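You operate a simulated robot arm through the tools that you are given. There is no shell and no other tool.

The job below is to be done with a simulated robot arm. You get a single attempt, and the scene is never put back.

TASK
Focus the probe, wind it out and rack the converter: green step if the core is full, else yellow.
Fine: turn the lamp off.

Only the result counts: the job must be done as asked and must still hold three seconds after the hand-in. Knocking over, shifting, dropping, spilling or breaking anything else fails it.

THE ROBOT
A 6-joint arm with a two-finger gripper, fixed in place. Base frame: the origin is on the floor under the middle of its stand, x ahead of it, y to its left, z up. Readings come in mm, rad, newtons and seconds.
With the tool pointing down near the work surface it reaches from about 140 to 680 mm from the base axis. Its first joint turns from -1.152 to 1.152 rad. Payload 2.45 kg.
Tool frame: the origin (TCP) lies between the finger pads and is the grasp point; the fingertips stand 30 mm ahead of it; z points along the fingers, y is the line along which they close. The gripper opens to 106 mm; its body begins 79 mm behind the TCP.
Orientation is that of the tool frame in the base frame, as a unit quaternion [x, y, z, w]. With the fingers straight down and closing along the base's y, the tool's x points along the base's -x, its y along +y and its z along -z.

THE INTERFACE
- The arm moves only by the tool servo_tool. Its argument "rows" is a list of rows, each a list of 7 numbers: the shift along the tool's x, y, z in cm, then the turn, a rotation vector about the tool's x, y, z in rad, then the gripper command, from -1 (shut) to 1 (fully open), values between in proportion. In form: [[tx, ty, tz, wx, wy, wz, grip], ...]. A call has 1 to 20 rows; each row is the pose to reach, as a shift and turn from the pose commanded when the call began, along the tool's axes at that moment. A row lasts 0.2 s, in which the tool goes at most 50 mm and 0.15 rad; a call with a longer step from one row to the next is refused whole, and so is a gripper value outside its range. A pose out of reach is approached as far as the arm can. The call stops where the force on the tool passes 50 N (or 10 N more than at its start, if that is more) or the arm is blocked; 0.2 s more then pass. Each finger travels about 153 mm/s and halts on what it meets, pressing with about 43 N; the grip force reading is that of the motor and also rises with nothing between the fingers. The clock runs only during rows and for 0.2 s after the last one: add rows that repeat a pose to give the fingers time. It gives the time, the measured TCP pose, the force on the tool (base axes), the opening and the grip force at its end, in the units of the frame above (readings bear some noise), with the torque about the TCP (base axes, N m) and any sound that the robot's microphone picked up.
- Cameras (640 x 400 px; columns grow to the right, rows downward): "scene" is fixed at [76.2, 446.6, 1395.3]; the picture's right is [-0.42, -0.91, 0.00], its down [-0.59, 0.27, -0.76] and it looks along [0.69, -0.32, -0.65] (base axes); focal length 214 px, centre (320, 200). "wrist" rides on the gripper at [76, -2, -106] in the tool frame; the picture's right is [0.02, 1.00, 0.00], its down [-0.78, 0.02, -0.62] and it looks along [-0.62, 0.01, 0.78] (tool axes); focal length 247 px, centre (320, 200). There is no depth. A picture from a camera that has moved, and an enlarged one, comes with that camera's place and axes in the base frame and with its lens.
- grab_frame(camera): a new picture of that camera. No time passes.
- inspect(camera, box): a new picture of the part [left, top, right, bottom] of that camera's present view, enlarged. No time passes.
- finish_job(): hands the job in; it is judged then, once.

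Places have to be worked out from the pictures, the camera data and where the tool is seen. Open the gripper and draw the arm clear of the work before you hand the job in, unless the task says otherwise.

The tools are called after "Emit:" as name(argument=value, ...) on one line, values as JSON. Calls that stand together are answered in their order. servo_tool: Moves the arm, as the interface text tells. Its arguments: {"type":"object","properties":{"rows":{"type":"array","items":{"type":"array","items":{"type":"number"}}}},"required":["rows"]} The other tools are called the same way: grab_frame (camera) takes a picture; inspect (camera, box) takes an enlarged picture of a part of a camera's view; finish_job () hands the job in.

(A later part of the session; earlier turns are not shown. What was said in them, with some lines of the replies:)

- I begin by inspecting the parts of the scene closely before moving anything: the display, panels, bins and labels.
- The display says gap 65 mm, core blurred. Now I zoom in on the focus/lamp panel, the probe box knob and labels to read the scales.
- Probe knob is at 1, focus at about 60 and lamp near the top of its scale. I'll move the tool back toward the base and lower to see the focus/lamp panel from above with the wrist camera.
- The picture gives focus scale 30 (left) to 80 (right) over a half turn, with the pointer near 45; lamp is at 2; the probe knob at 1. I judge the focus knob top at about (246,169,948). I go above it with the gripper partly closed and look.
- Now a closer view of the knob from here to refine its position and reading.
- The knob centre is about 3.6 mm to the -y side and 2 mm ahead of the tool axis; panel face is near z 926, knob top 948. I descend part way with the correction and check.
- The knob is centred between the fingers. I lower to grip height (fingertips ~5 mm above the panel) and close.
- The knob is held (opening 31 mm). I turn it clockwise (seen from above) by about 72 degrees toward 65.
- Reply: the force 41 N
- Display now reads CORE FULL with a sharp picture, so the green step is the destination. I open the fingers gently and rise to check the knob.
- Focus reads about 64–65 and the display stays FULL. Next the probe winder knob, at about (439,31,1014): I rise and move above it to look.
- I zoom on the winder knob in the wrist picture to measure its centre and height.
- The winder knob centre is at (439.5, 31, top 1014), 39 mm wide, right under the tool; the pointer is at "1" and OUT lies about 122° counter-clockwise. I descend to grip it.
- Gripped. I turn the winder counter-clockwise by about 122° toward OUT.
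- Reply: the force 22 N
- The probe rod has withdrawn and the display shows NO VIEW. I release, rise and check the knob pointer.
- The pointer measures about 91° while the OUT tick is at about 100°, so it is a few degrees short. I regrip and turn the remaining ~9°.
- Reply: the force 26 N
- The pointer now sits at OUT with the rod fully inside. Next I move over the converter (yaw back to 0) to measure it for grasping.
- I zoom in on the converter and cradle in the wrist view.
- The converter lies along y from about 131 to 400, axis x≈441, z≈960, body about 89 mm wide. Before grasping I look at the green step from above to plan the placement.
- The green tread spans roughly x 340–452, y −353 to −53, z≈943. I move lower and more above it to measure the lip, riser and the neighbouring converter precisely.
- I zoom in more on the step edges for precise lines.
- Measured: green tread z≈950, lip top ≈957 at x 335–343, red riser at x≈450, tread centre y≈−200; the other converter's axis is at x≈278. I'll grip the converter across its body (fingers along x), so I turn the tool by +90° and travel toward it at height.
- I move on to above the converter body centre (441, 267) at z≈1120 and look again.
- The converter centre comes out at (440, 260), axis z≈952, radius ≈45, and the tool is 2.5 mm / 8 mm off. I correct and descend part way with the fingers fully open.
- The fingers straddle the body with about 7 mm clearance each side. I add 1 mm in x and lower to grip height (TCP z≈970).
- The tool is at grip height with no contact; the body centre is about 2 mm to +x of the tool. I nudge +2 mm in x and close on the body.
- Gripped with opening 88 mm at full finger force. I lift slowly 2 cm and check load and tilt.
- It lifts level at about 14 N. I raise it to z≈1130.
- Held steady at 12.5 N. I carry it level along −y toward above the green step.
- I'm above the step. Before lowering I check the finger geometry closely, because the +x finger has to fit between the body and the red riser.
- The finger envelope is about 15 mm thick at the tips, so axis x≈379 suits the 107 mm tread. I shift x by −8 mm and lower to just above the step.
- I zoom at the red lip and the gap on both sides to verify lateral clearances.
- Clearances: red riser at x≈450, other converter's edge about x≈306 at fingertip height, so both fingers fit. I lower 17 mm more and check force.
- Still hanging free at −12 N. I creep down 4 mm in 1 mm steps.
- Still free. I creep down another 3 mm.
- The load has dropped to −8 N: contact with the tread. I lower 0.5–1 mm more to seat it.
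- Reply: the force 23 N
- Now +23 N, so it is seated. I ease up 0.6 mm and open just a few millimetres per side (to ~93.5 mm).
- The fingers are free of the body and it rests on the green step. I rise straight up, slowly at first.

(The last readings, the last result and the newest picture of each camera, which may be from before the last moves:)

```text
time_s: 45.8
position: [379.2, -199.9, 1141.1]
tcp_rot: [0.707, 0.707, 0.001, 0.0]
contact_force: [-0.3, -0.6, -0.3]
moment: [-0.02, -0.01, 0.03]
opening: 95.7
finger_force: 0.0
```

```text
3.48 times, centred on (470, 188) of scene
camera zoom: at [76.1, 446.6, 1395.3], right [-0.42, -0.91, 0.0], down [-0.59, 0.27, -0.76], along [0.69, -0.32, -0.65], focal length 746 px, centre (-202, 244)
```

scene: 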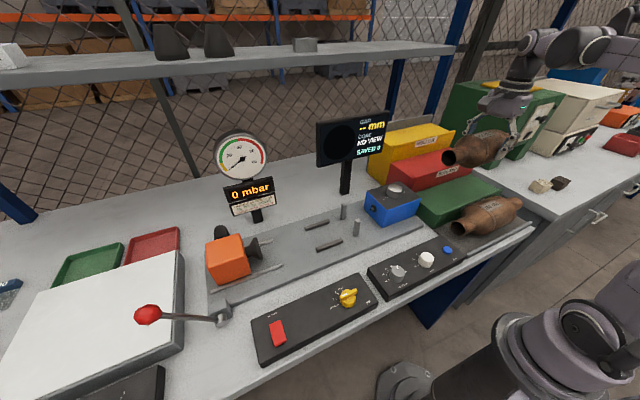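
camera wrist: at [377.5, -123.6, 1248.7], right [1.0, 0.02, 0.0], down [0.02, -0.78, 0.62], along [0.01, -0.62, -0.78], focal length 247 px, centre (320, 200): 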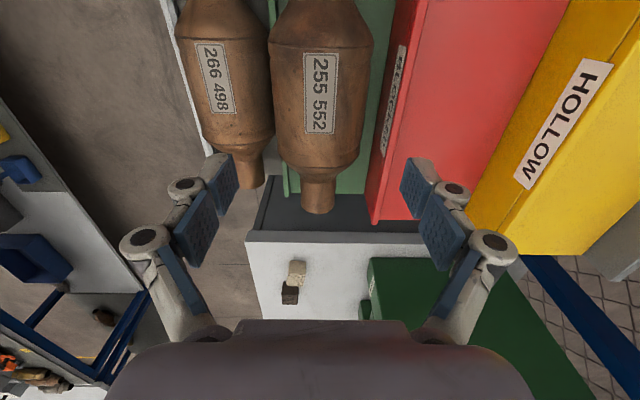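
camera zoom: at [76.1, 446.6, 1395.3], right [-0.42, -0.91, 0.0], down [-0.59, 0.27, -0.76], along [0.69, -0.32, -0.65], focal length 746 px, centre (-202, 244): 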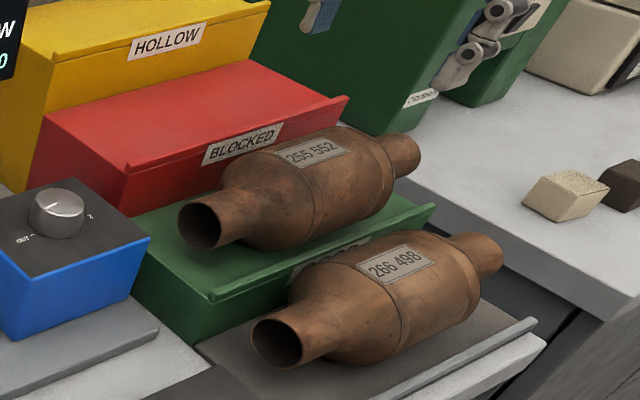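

The converter rests on the green step, with the other converter untouched. Next the lamp: I move above the lamp knob at about (247, 78) keeping the height, then lower for a look.

Emit:
servo_tool(rows=[[3.5, -1.65, 0, 0, 0, 0, 0.8], [7, -3.3, 0, 0, 0, 0, 0.8], [10.5, -4.95, 0, 0, 0, 0, 0.6], [14, -6.6, 0, 0, 0, 0, 0.4], [17.5, -8.3, 0, 0, 0, 0, 0.2], [21, -10, 0, 0, 0, 0, 0.2], [24.5, -11.6, 0, 0, 0, 0, 0.2], [27.8, -13.2, 0, 0, 0, 0, 0.2], [27.8, -13.2, 3.3, 0, 0, 0, 0.2], [27.8, -13.2, 6.6, 0, 0, 0, 0.2], [27.8, -13.2, 9.9, 0, 0, 0, 0.2], [27.8, -13.2, 9.9, 0, 0, 0, 0.2]])

Emit:
grab_frame(camera="wrist")

Emit:
grab_frame(camera="scene")

Emit:
inspect(camera="wrist", box=[270, 70, 370, 150])

```text
time_s: 48.4
position: [247.5, 76.0, 1040.3]
tcp_rot: [0.707, 0.707, 0.0, 0.0]
contact_force: [0.4, -1.3, -0.2]
moment: [0.01, -0.01, -0.02]
opening: 63.7
finger_force: 0.1
```

```text
taken
camera wrist: at [245.8, 151.9, 1146.2], right [1.0, 0.02, 0.0], down [0.02, -0.78, 0.62], along [0.01, -0.62, -0.78], focal length 247 px, centre (320, 200)
```

wrist: 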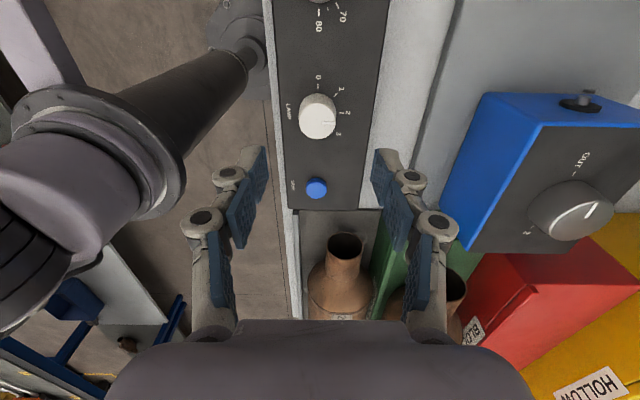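

```text
taken
```

scene: 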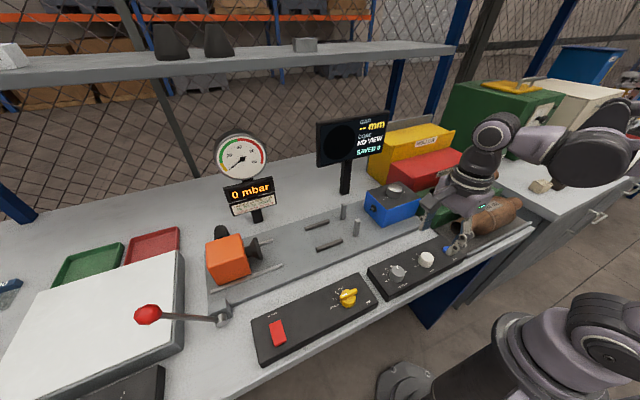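

```text
5.00 times, centred on (320, 110) of wrist
camera zoom: at [245.8, 151.9, 1146.2], right [1.0, 0.02, 0.0], down [0.02, -0.78, 0.62], along [0.01, -0.62, -0.78], focal length 1235 px, centre (320, 650)
```

zoom: 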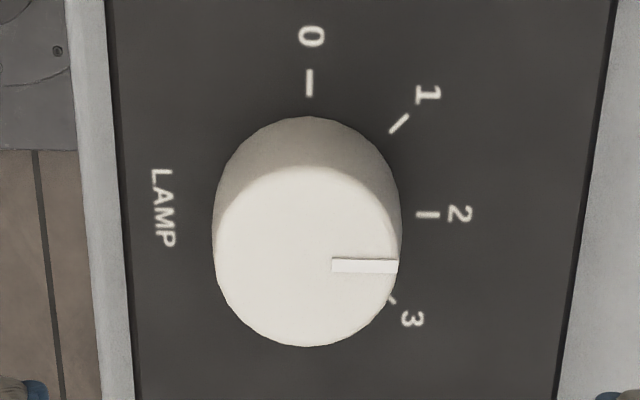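

Lamp pointer is exactly at 2; 0 lies 90° counter-clockwise. The knob centre is about 2.6 mm to −x of the tool; I correct, descend and grip.

Emit:
servo_tool(rows=[[0, -0.25, 2.5, 0, 0, 0, 0.2], [0, -0.25, 5, 0, 0, 0, 0.2], [0, -0.25, 7, 0, 0, 0, 0.2], [0, -0.25, 7.9, 0, 0, 0, 0.2], [0, -0.25, 7.9, 0, 0, 0, -0.2], [0, -0.25, 7.9, 0, 0, 0, -0.6], [0, -0.25, 7.9, 0, 0, 0, -0.6]])

Emit:
grab_frame(camera="wrist")

```text
time_s: 50.0
position: [244.4, 75.8, 961.0]
tcp_rot: [0.707, 0.707, 0.001, 0.002]
contact_force: [13.8, 0.7, -5.9]
moment: [-0.11, -0.42, -0.04]
opening: 30.9
finger_force: 45.3
```

```text
taken
camera wrist: at [243.1, 152.7, 1068.5], right [1.0, 0.02, 0.0], down [0.01, -0.78, 0.62], along [0.02, -0.62, -0.78], focal length 247 px, centre (320, 200)
```

wrist: 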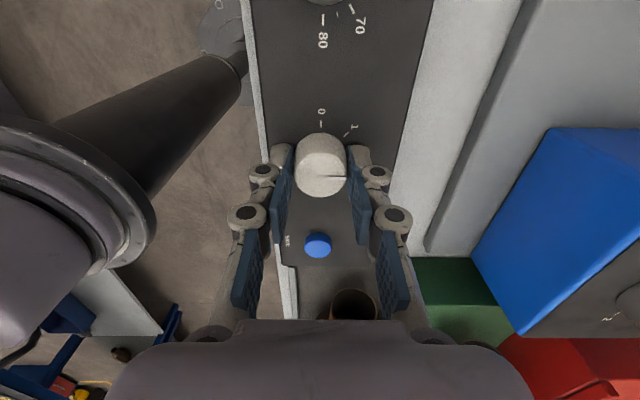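

Gripped. I turn the lamp knob 90° counter-clockwise to 0.

Emit:
servo_tool(rows=[[0, 0.05, 0, 0, 0, -0.132, -0.6], [0, 0.05, 0, 0, 0, -0.264, -0.6], [0, 0.05, 0, 0, 0, -0.396, -0.6], [0, 0.05, 0, 0, 0, -0.528, -0.6], [0, 0.05, 0, 0, 0, -0.66, -0.6], [0, 0.05, 0, 0, 0, -0.792, -0.6], [0, 0.05, 0, 0, 0, -0.924, -0.6], [0, 0.05, 0, 0, 0, -1.056, -0.6], [0, 0.05, 0, 0, 0, -1.188, -0.6], [0, 0.05, 0, 0, 0, -1.32, -0.6], [0, 0.05, 0, 0, 0, -1.452, -0.6], [0, 0.05, 0, 0, 0, -1.571, -0.6], [0, 0.05, 0, 0, 0, -1.571, -0.6]])

Emit:
grab_frame(camera="wrist")

Emit:
grab_frame(camera="scene")

```text
time_s: 52.8
position: [247.0, 77.3, 962.4]
tcp_rot: [-0.002, 1.0, 0.002, 0.002]
contact_force: [16.3, 1.1, -13.6]
moment: [0.07, -0.92, -0.08]
opening: 31.1
finger_force: 44.7
```

```text
taken
camera wrist: at [169.7, 76.0, 1068.7], right [-0.02, 1.0, 0.0], down [0.78, 0.02, 0.63], along [0.63, 0.02, -0.78], focal length 247 px, centre (320, 200)
```

wrist: 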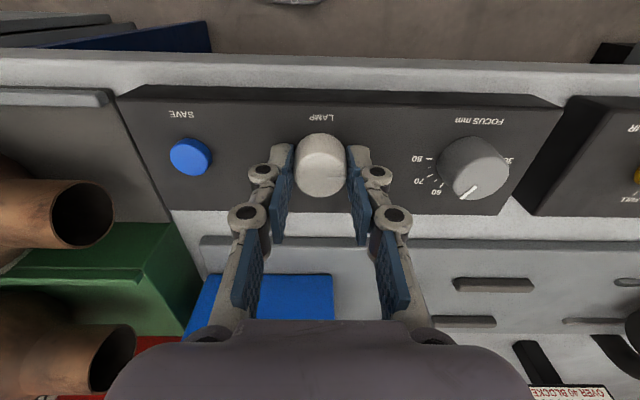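

```text
taken
```

scene: 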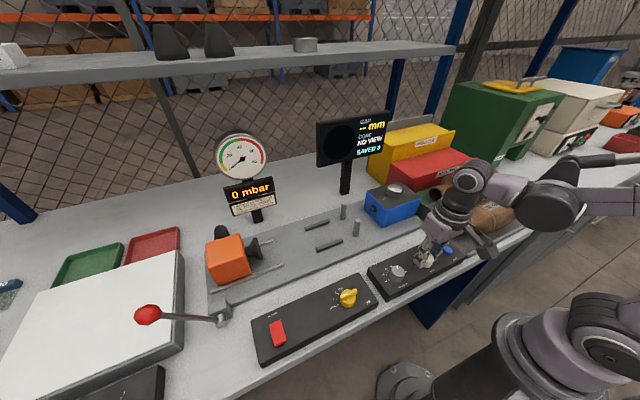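

Turned. I release gently, rise and check the lamp pointer.

Emit:
servo_tool(rows=[[0, 0, 0, 0, 0, 0, -0.2], [0, 0, 0, 0, 0, 0, 0.1], [0, 0, 0, 0, 0, 0, 0.1], [0, 0, -2, 0, 0, 0, 0.1], [0, 0, -5, 0, 0, 0, 0.1], [0, 0, -8, 0, 0, 0, 0.1], [0, 0, -10, 0, 0, 0, 0.1]])

Emit:
grab_frame(camera="wrist")

Emit:
inspect(camera="wrist", box=[250, 60, 450, 180])

Emit:
inspect(camera="scene", box=[365, 235, 475, 304])

```text
time_s: 54.4
position: [244.1, 77.1, 1060.4]
tcp_rot: [0.0, 1.0, 0.0, 0.0]
contact_force: [0.2, 0.5, -0.1]
moment: [-0.02, 0.02, -0.01]
opening: 58.4
finger_force: 0.0
```

```text
taken
camera wrist: at [168.3, 75.7, 1168.1], right [-0.02, 1.0, 0.0], down [0.78, 0.02, 0.62], along [0.62, 0.01, -0.78], focal length 247 px, centre (320, 200)
```

wrist: 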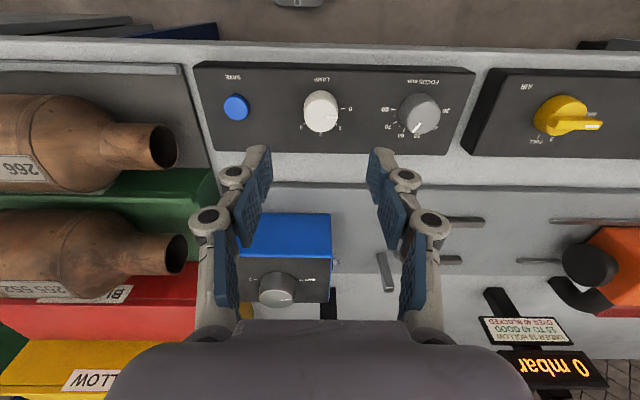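

```text
3.20 times, centred on (350, 120) of wrist
camera zoom: at [168.3, 75.7, 1168.1], right [-0.02, 1.0, 0.0], down [0.78, 0.02, 0.62], along [0.62, 0.01, -0.78], focal length 790 px, centre (224, 456)
```

zoom: 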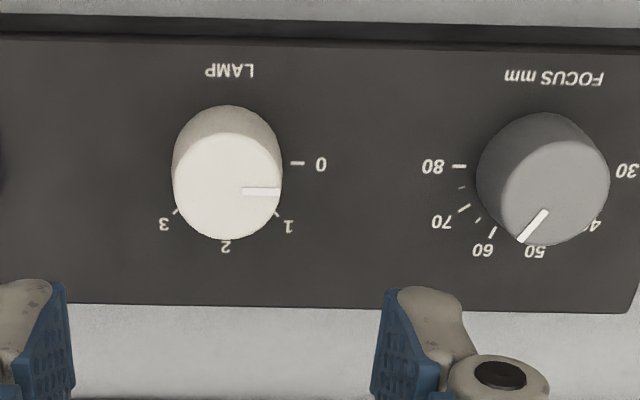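

```text
5.80 times, centred on (420, 270) of scene
camera zoom: at [76.1, 446.6, 1395.3], right [-0.42, -0.91, 0.0], down [-0.59, 0.27, -0.76], along [0.69, -0.32, -0.65], focal length 1243 px, centre (-260, -203)
```

zoom: 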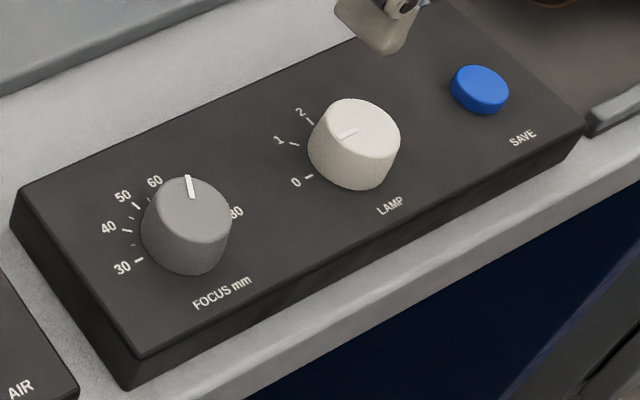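

Lamp is at 0 and the focus knob was left undisturbed at about 64–65. I open the gripper and withdraw the arm up and clear, then check everything.

Emit:
servo_tool(rows=[[0, 0, -3, 0, 0, 0, 0.3], [0, 0, -7, 0, 0, 0, 0.6], [-0.5, 0, -11, 0, 0, 0, 1], [-2, 0, -15, 0, 0, 0, 1], [-4, 0, -19, 0, 0, 0, 1], [-6, 0, -23, 0, 0, 0, 1], [-8, 0, -26, 0, 0, 0, 1], [-8, 0, -26, 0, 0, 0, 1]])

Emit:
grab_frame(camera="scene")

Emit:
grab_frame(camera="wrist")

Emit:
inspect(camera="scene", box=[380, 130, 540, 260])

Emit:
inspect(camera="scene", box=[300, 100, 420, 230])

```text
time_s: 56.2
position: [324.9, 76.7, 1322.1]
tcp_rot: [-0.001, 1.0, 0.0, -0.001]
contact_force: [-0.1, 0.4, 0.3]
moment: [0.01, 0.03, -0.04]
opening: 106.1
finger_force: 0.0
```

```text
taken
```

scene: 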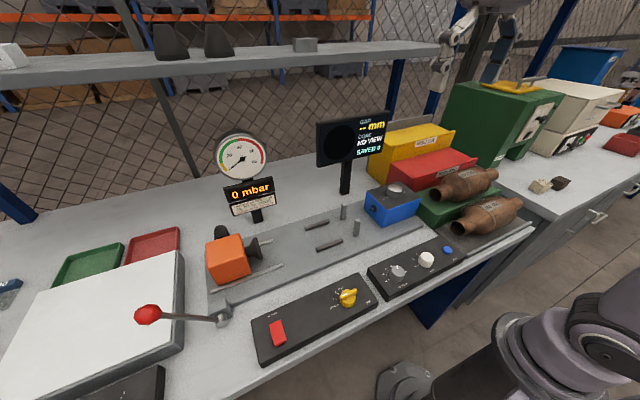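

```text
taken
camera wrist: at [247.7, 76.2, 1429.0], right [-0.02, 1.0, 0.0], down [0.78, 0.02, 0.62], along [0.62, 0.01, -0.78], focal length 247 px, centre (320, 200)
```

wrist: 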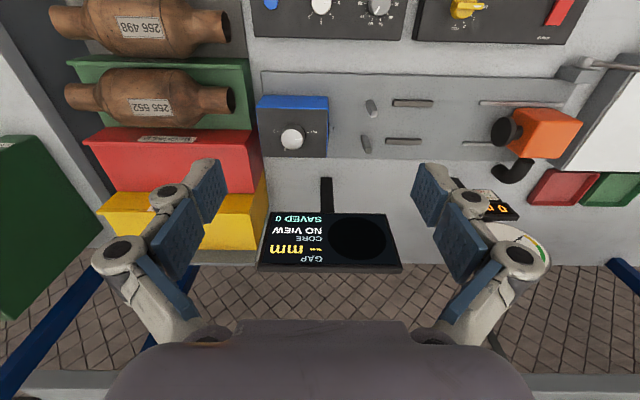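

```text
3.08 times, centred on (460, 195) of scene
camera zoom: at [76.2, 446.6, 1395.3], right [-0.42, -0.91, 0.0], down [-0.59, 0.27, -0.76], along [0.69, -0.32, -0.65], focal length 660 px, centre (-111, 215)
```

zoom: 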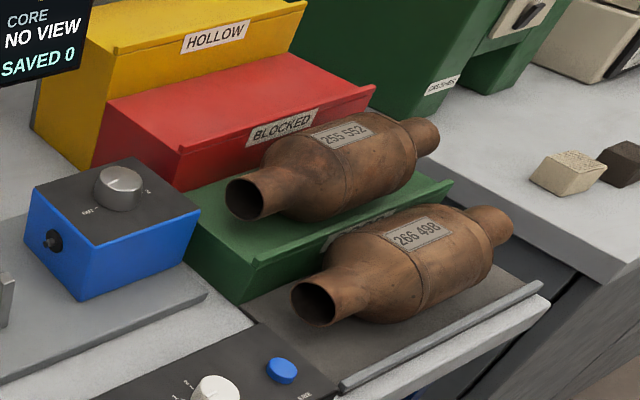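

```text
3.08 times, centred on (360, 165) of scene
camera zoom: at [76.2, 446.6, 1395.3], right [-0.42, -0.91, 0.0], down [-0.59, 0.27, -0.76], along [0.69, -0.32, -0.65], focal length 660 px, centre (197, 308)
```

zoom: 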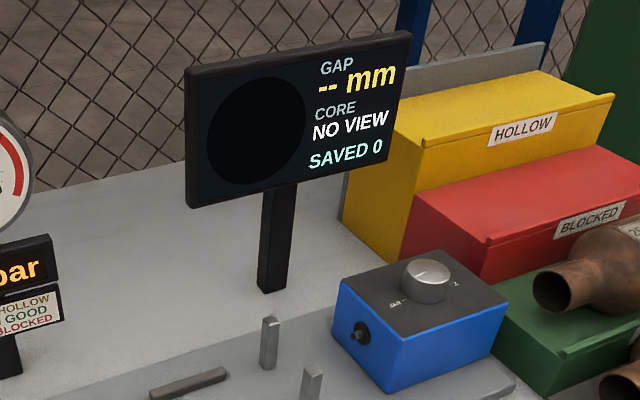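

Everything is in place: focus done (core read FULL), probe knob at OUT, converter 255 552 resting on the green step, lamp at 0, arm withdrawn with the gripper open. I hand the job in.

Emit:
finish_job()

```text
The job is handed in.
```

I finished the job and handed it in. The core read FULL, so converter 255 552 is on the green step.

- **Focus:** I turned the focus knob from about 45 to about 64–65 mm to match the 65 mm gap. The display went from BLURRED to a sharp picture reading FULL.
- **Probe:** The winder knob is at OUT and the rod is fully inside the box. The first turn stopped about 9° short, so I gripped the knob again and finished it. The display now reads NO VIEW.
- **Converter:** It rests near the middle of the green step and did not move after release. Converter 266 498 in front of it was not touched.
- **Lamp:** It is off, with the knob turned from 2 to 0.

I left SAVE alone, since you didn't ask for it. The arm is raised clear of the work with the gripper open. The hand-in gave no verdict.
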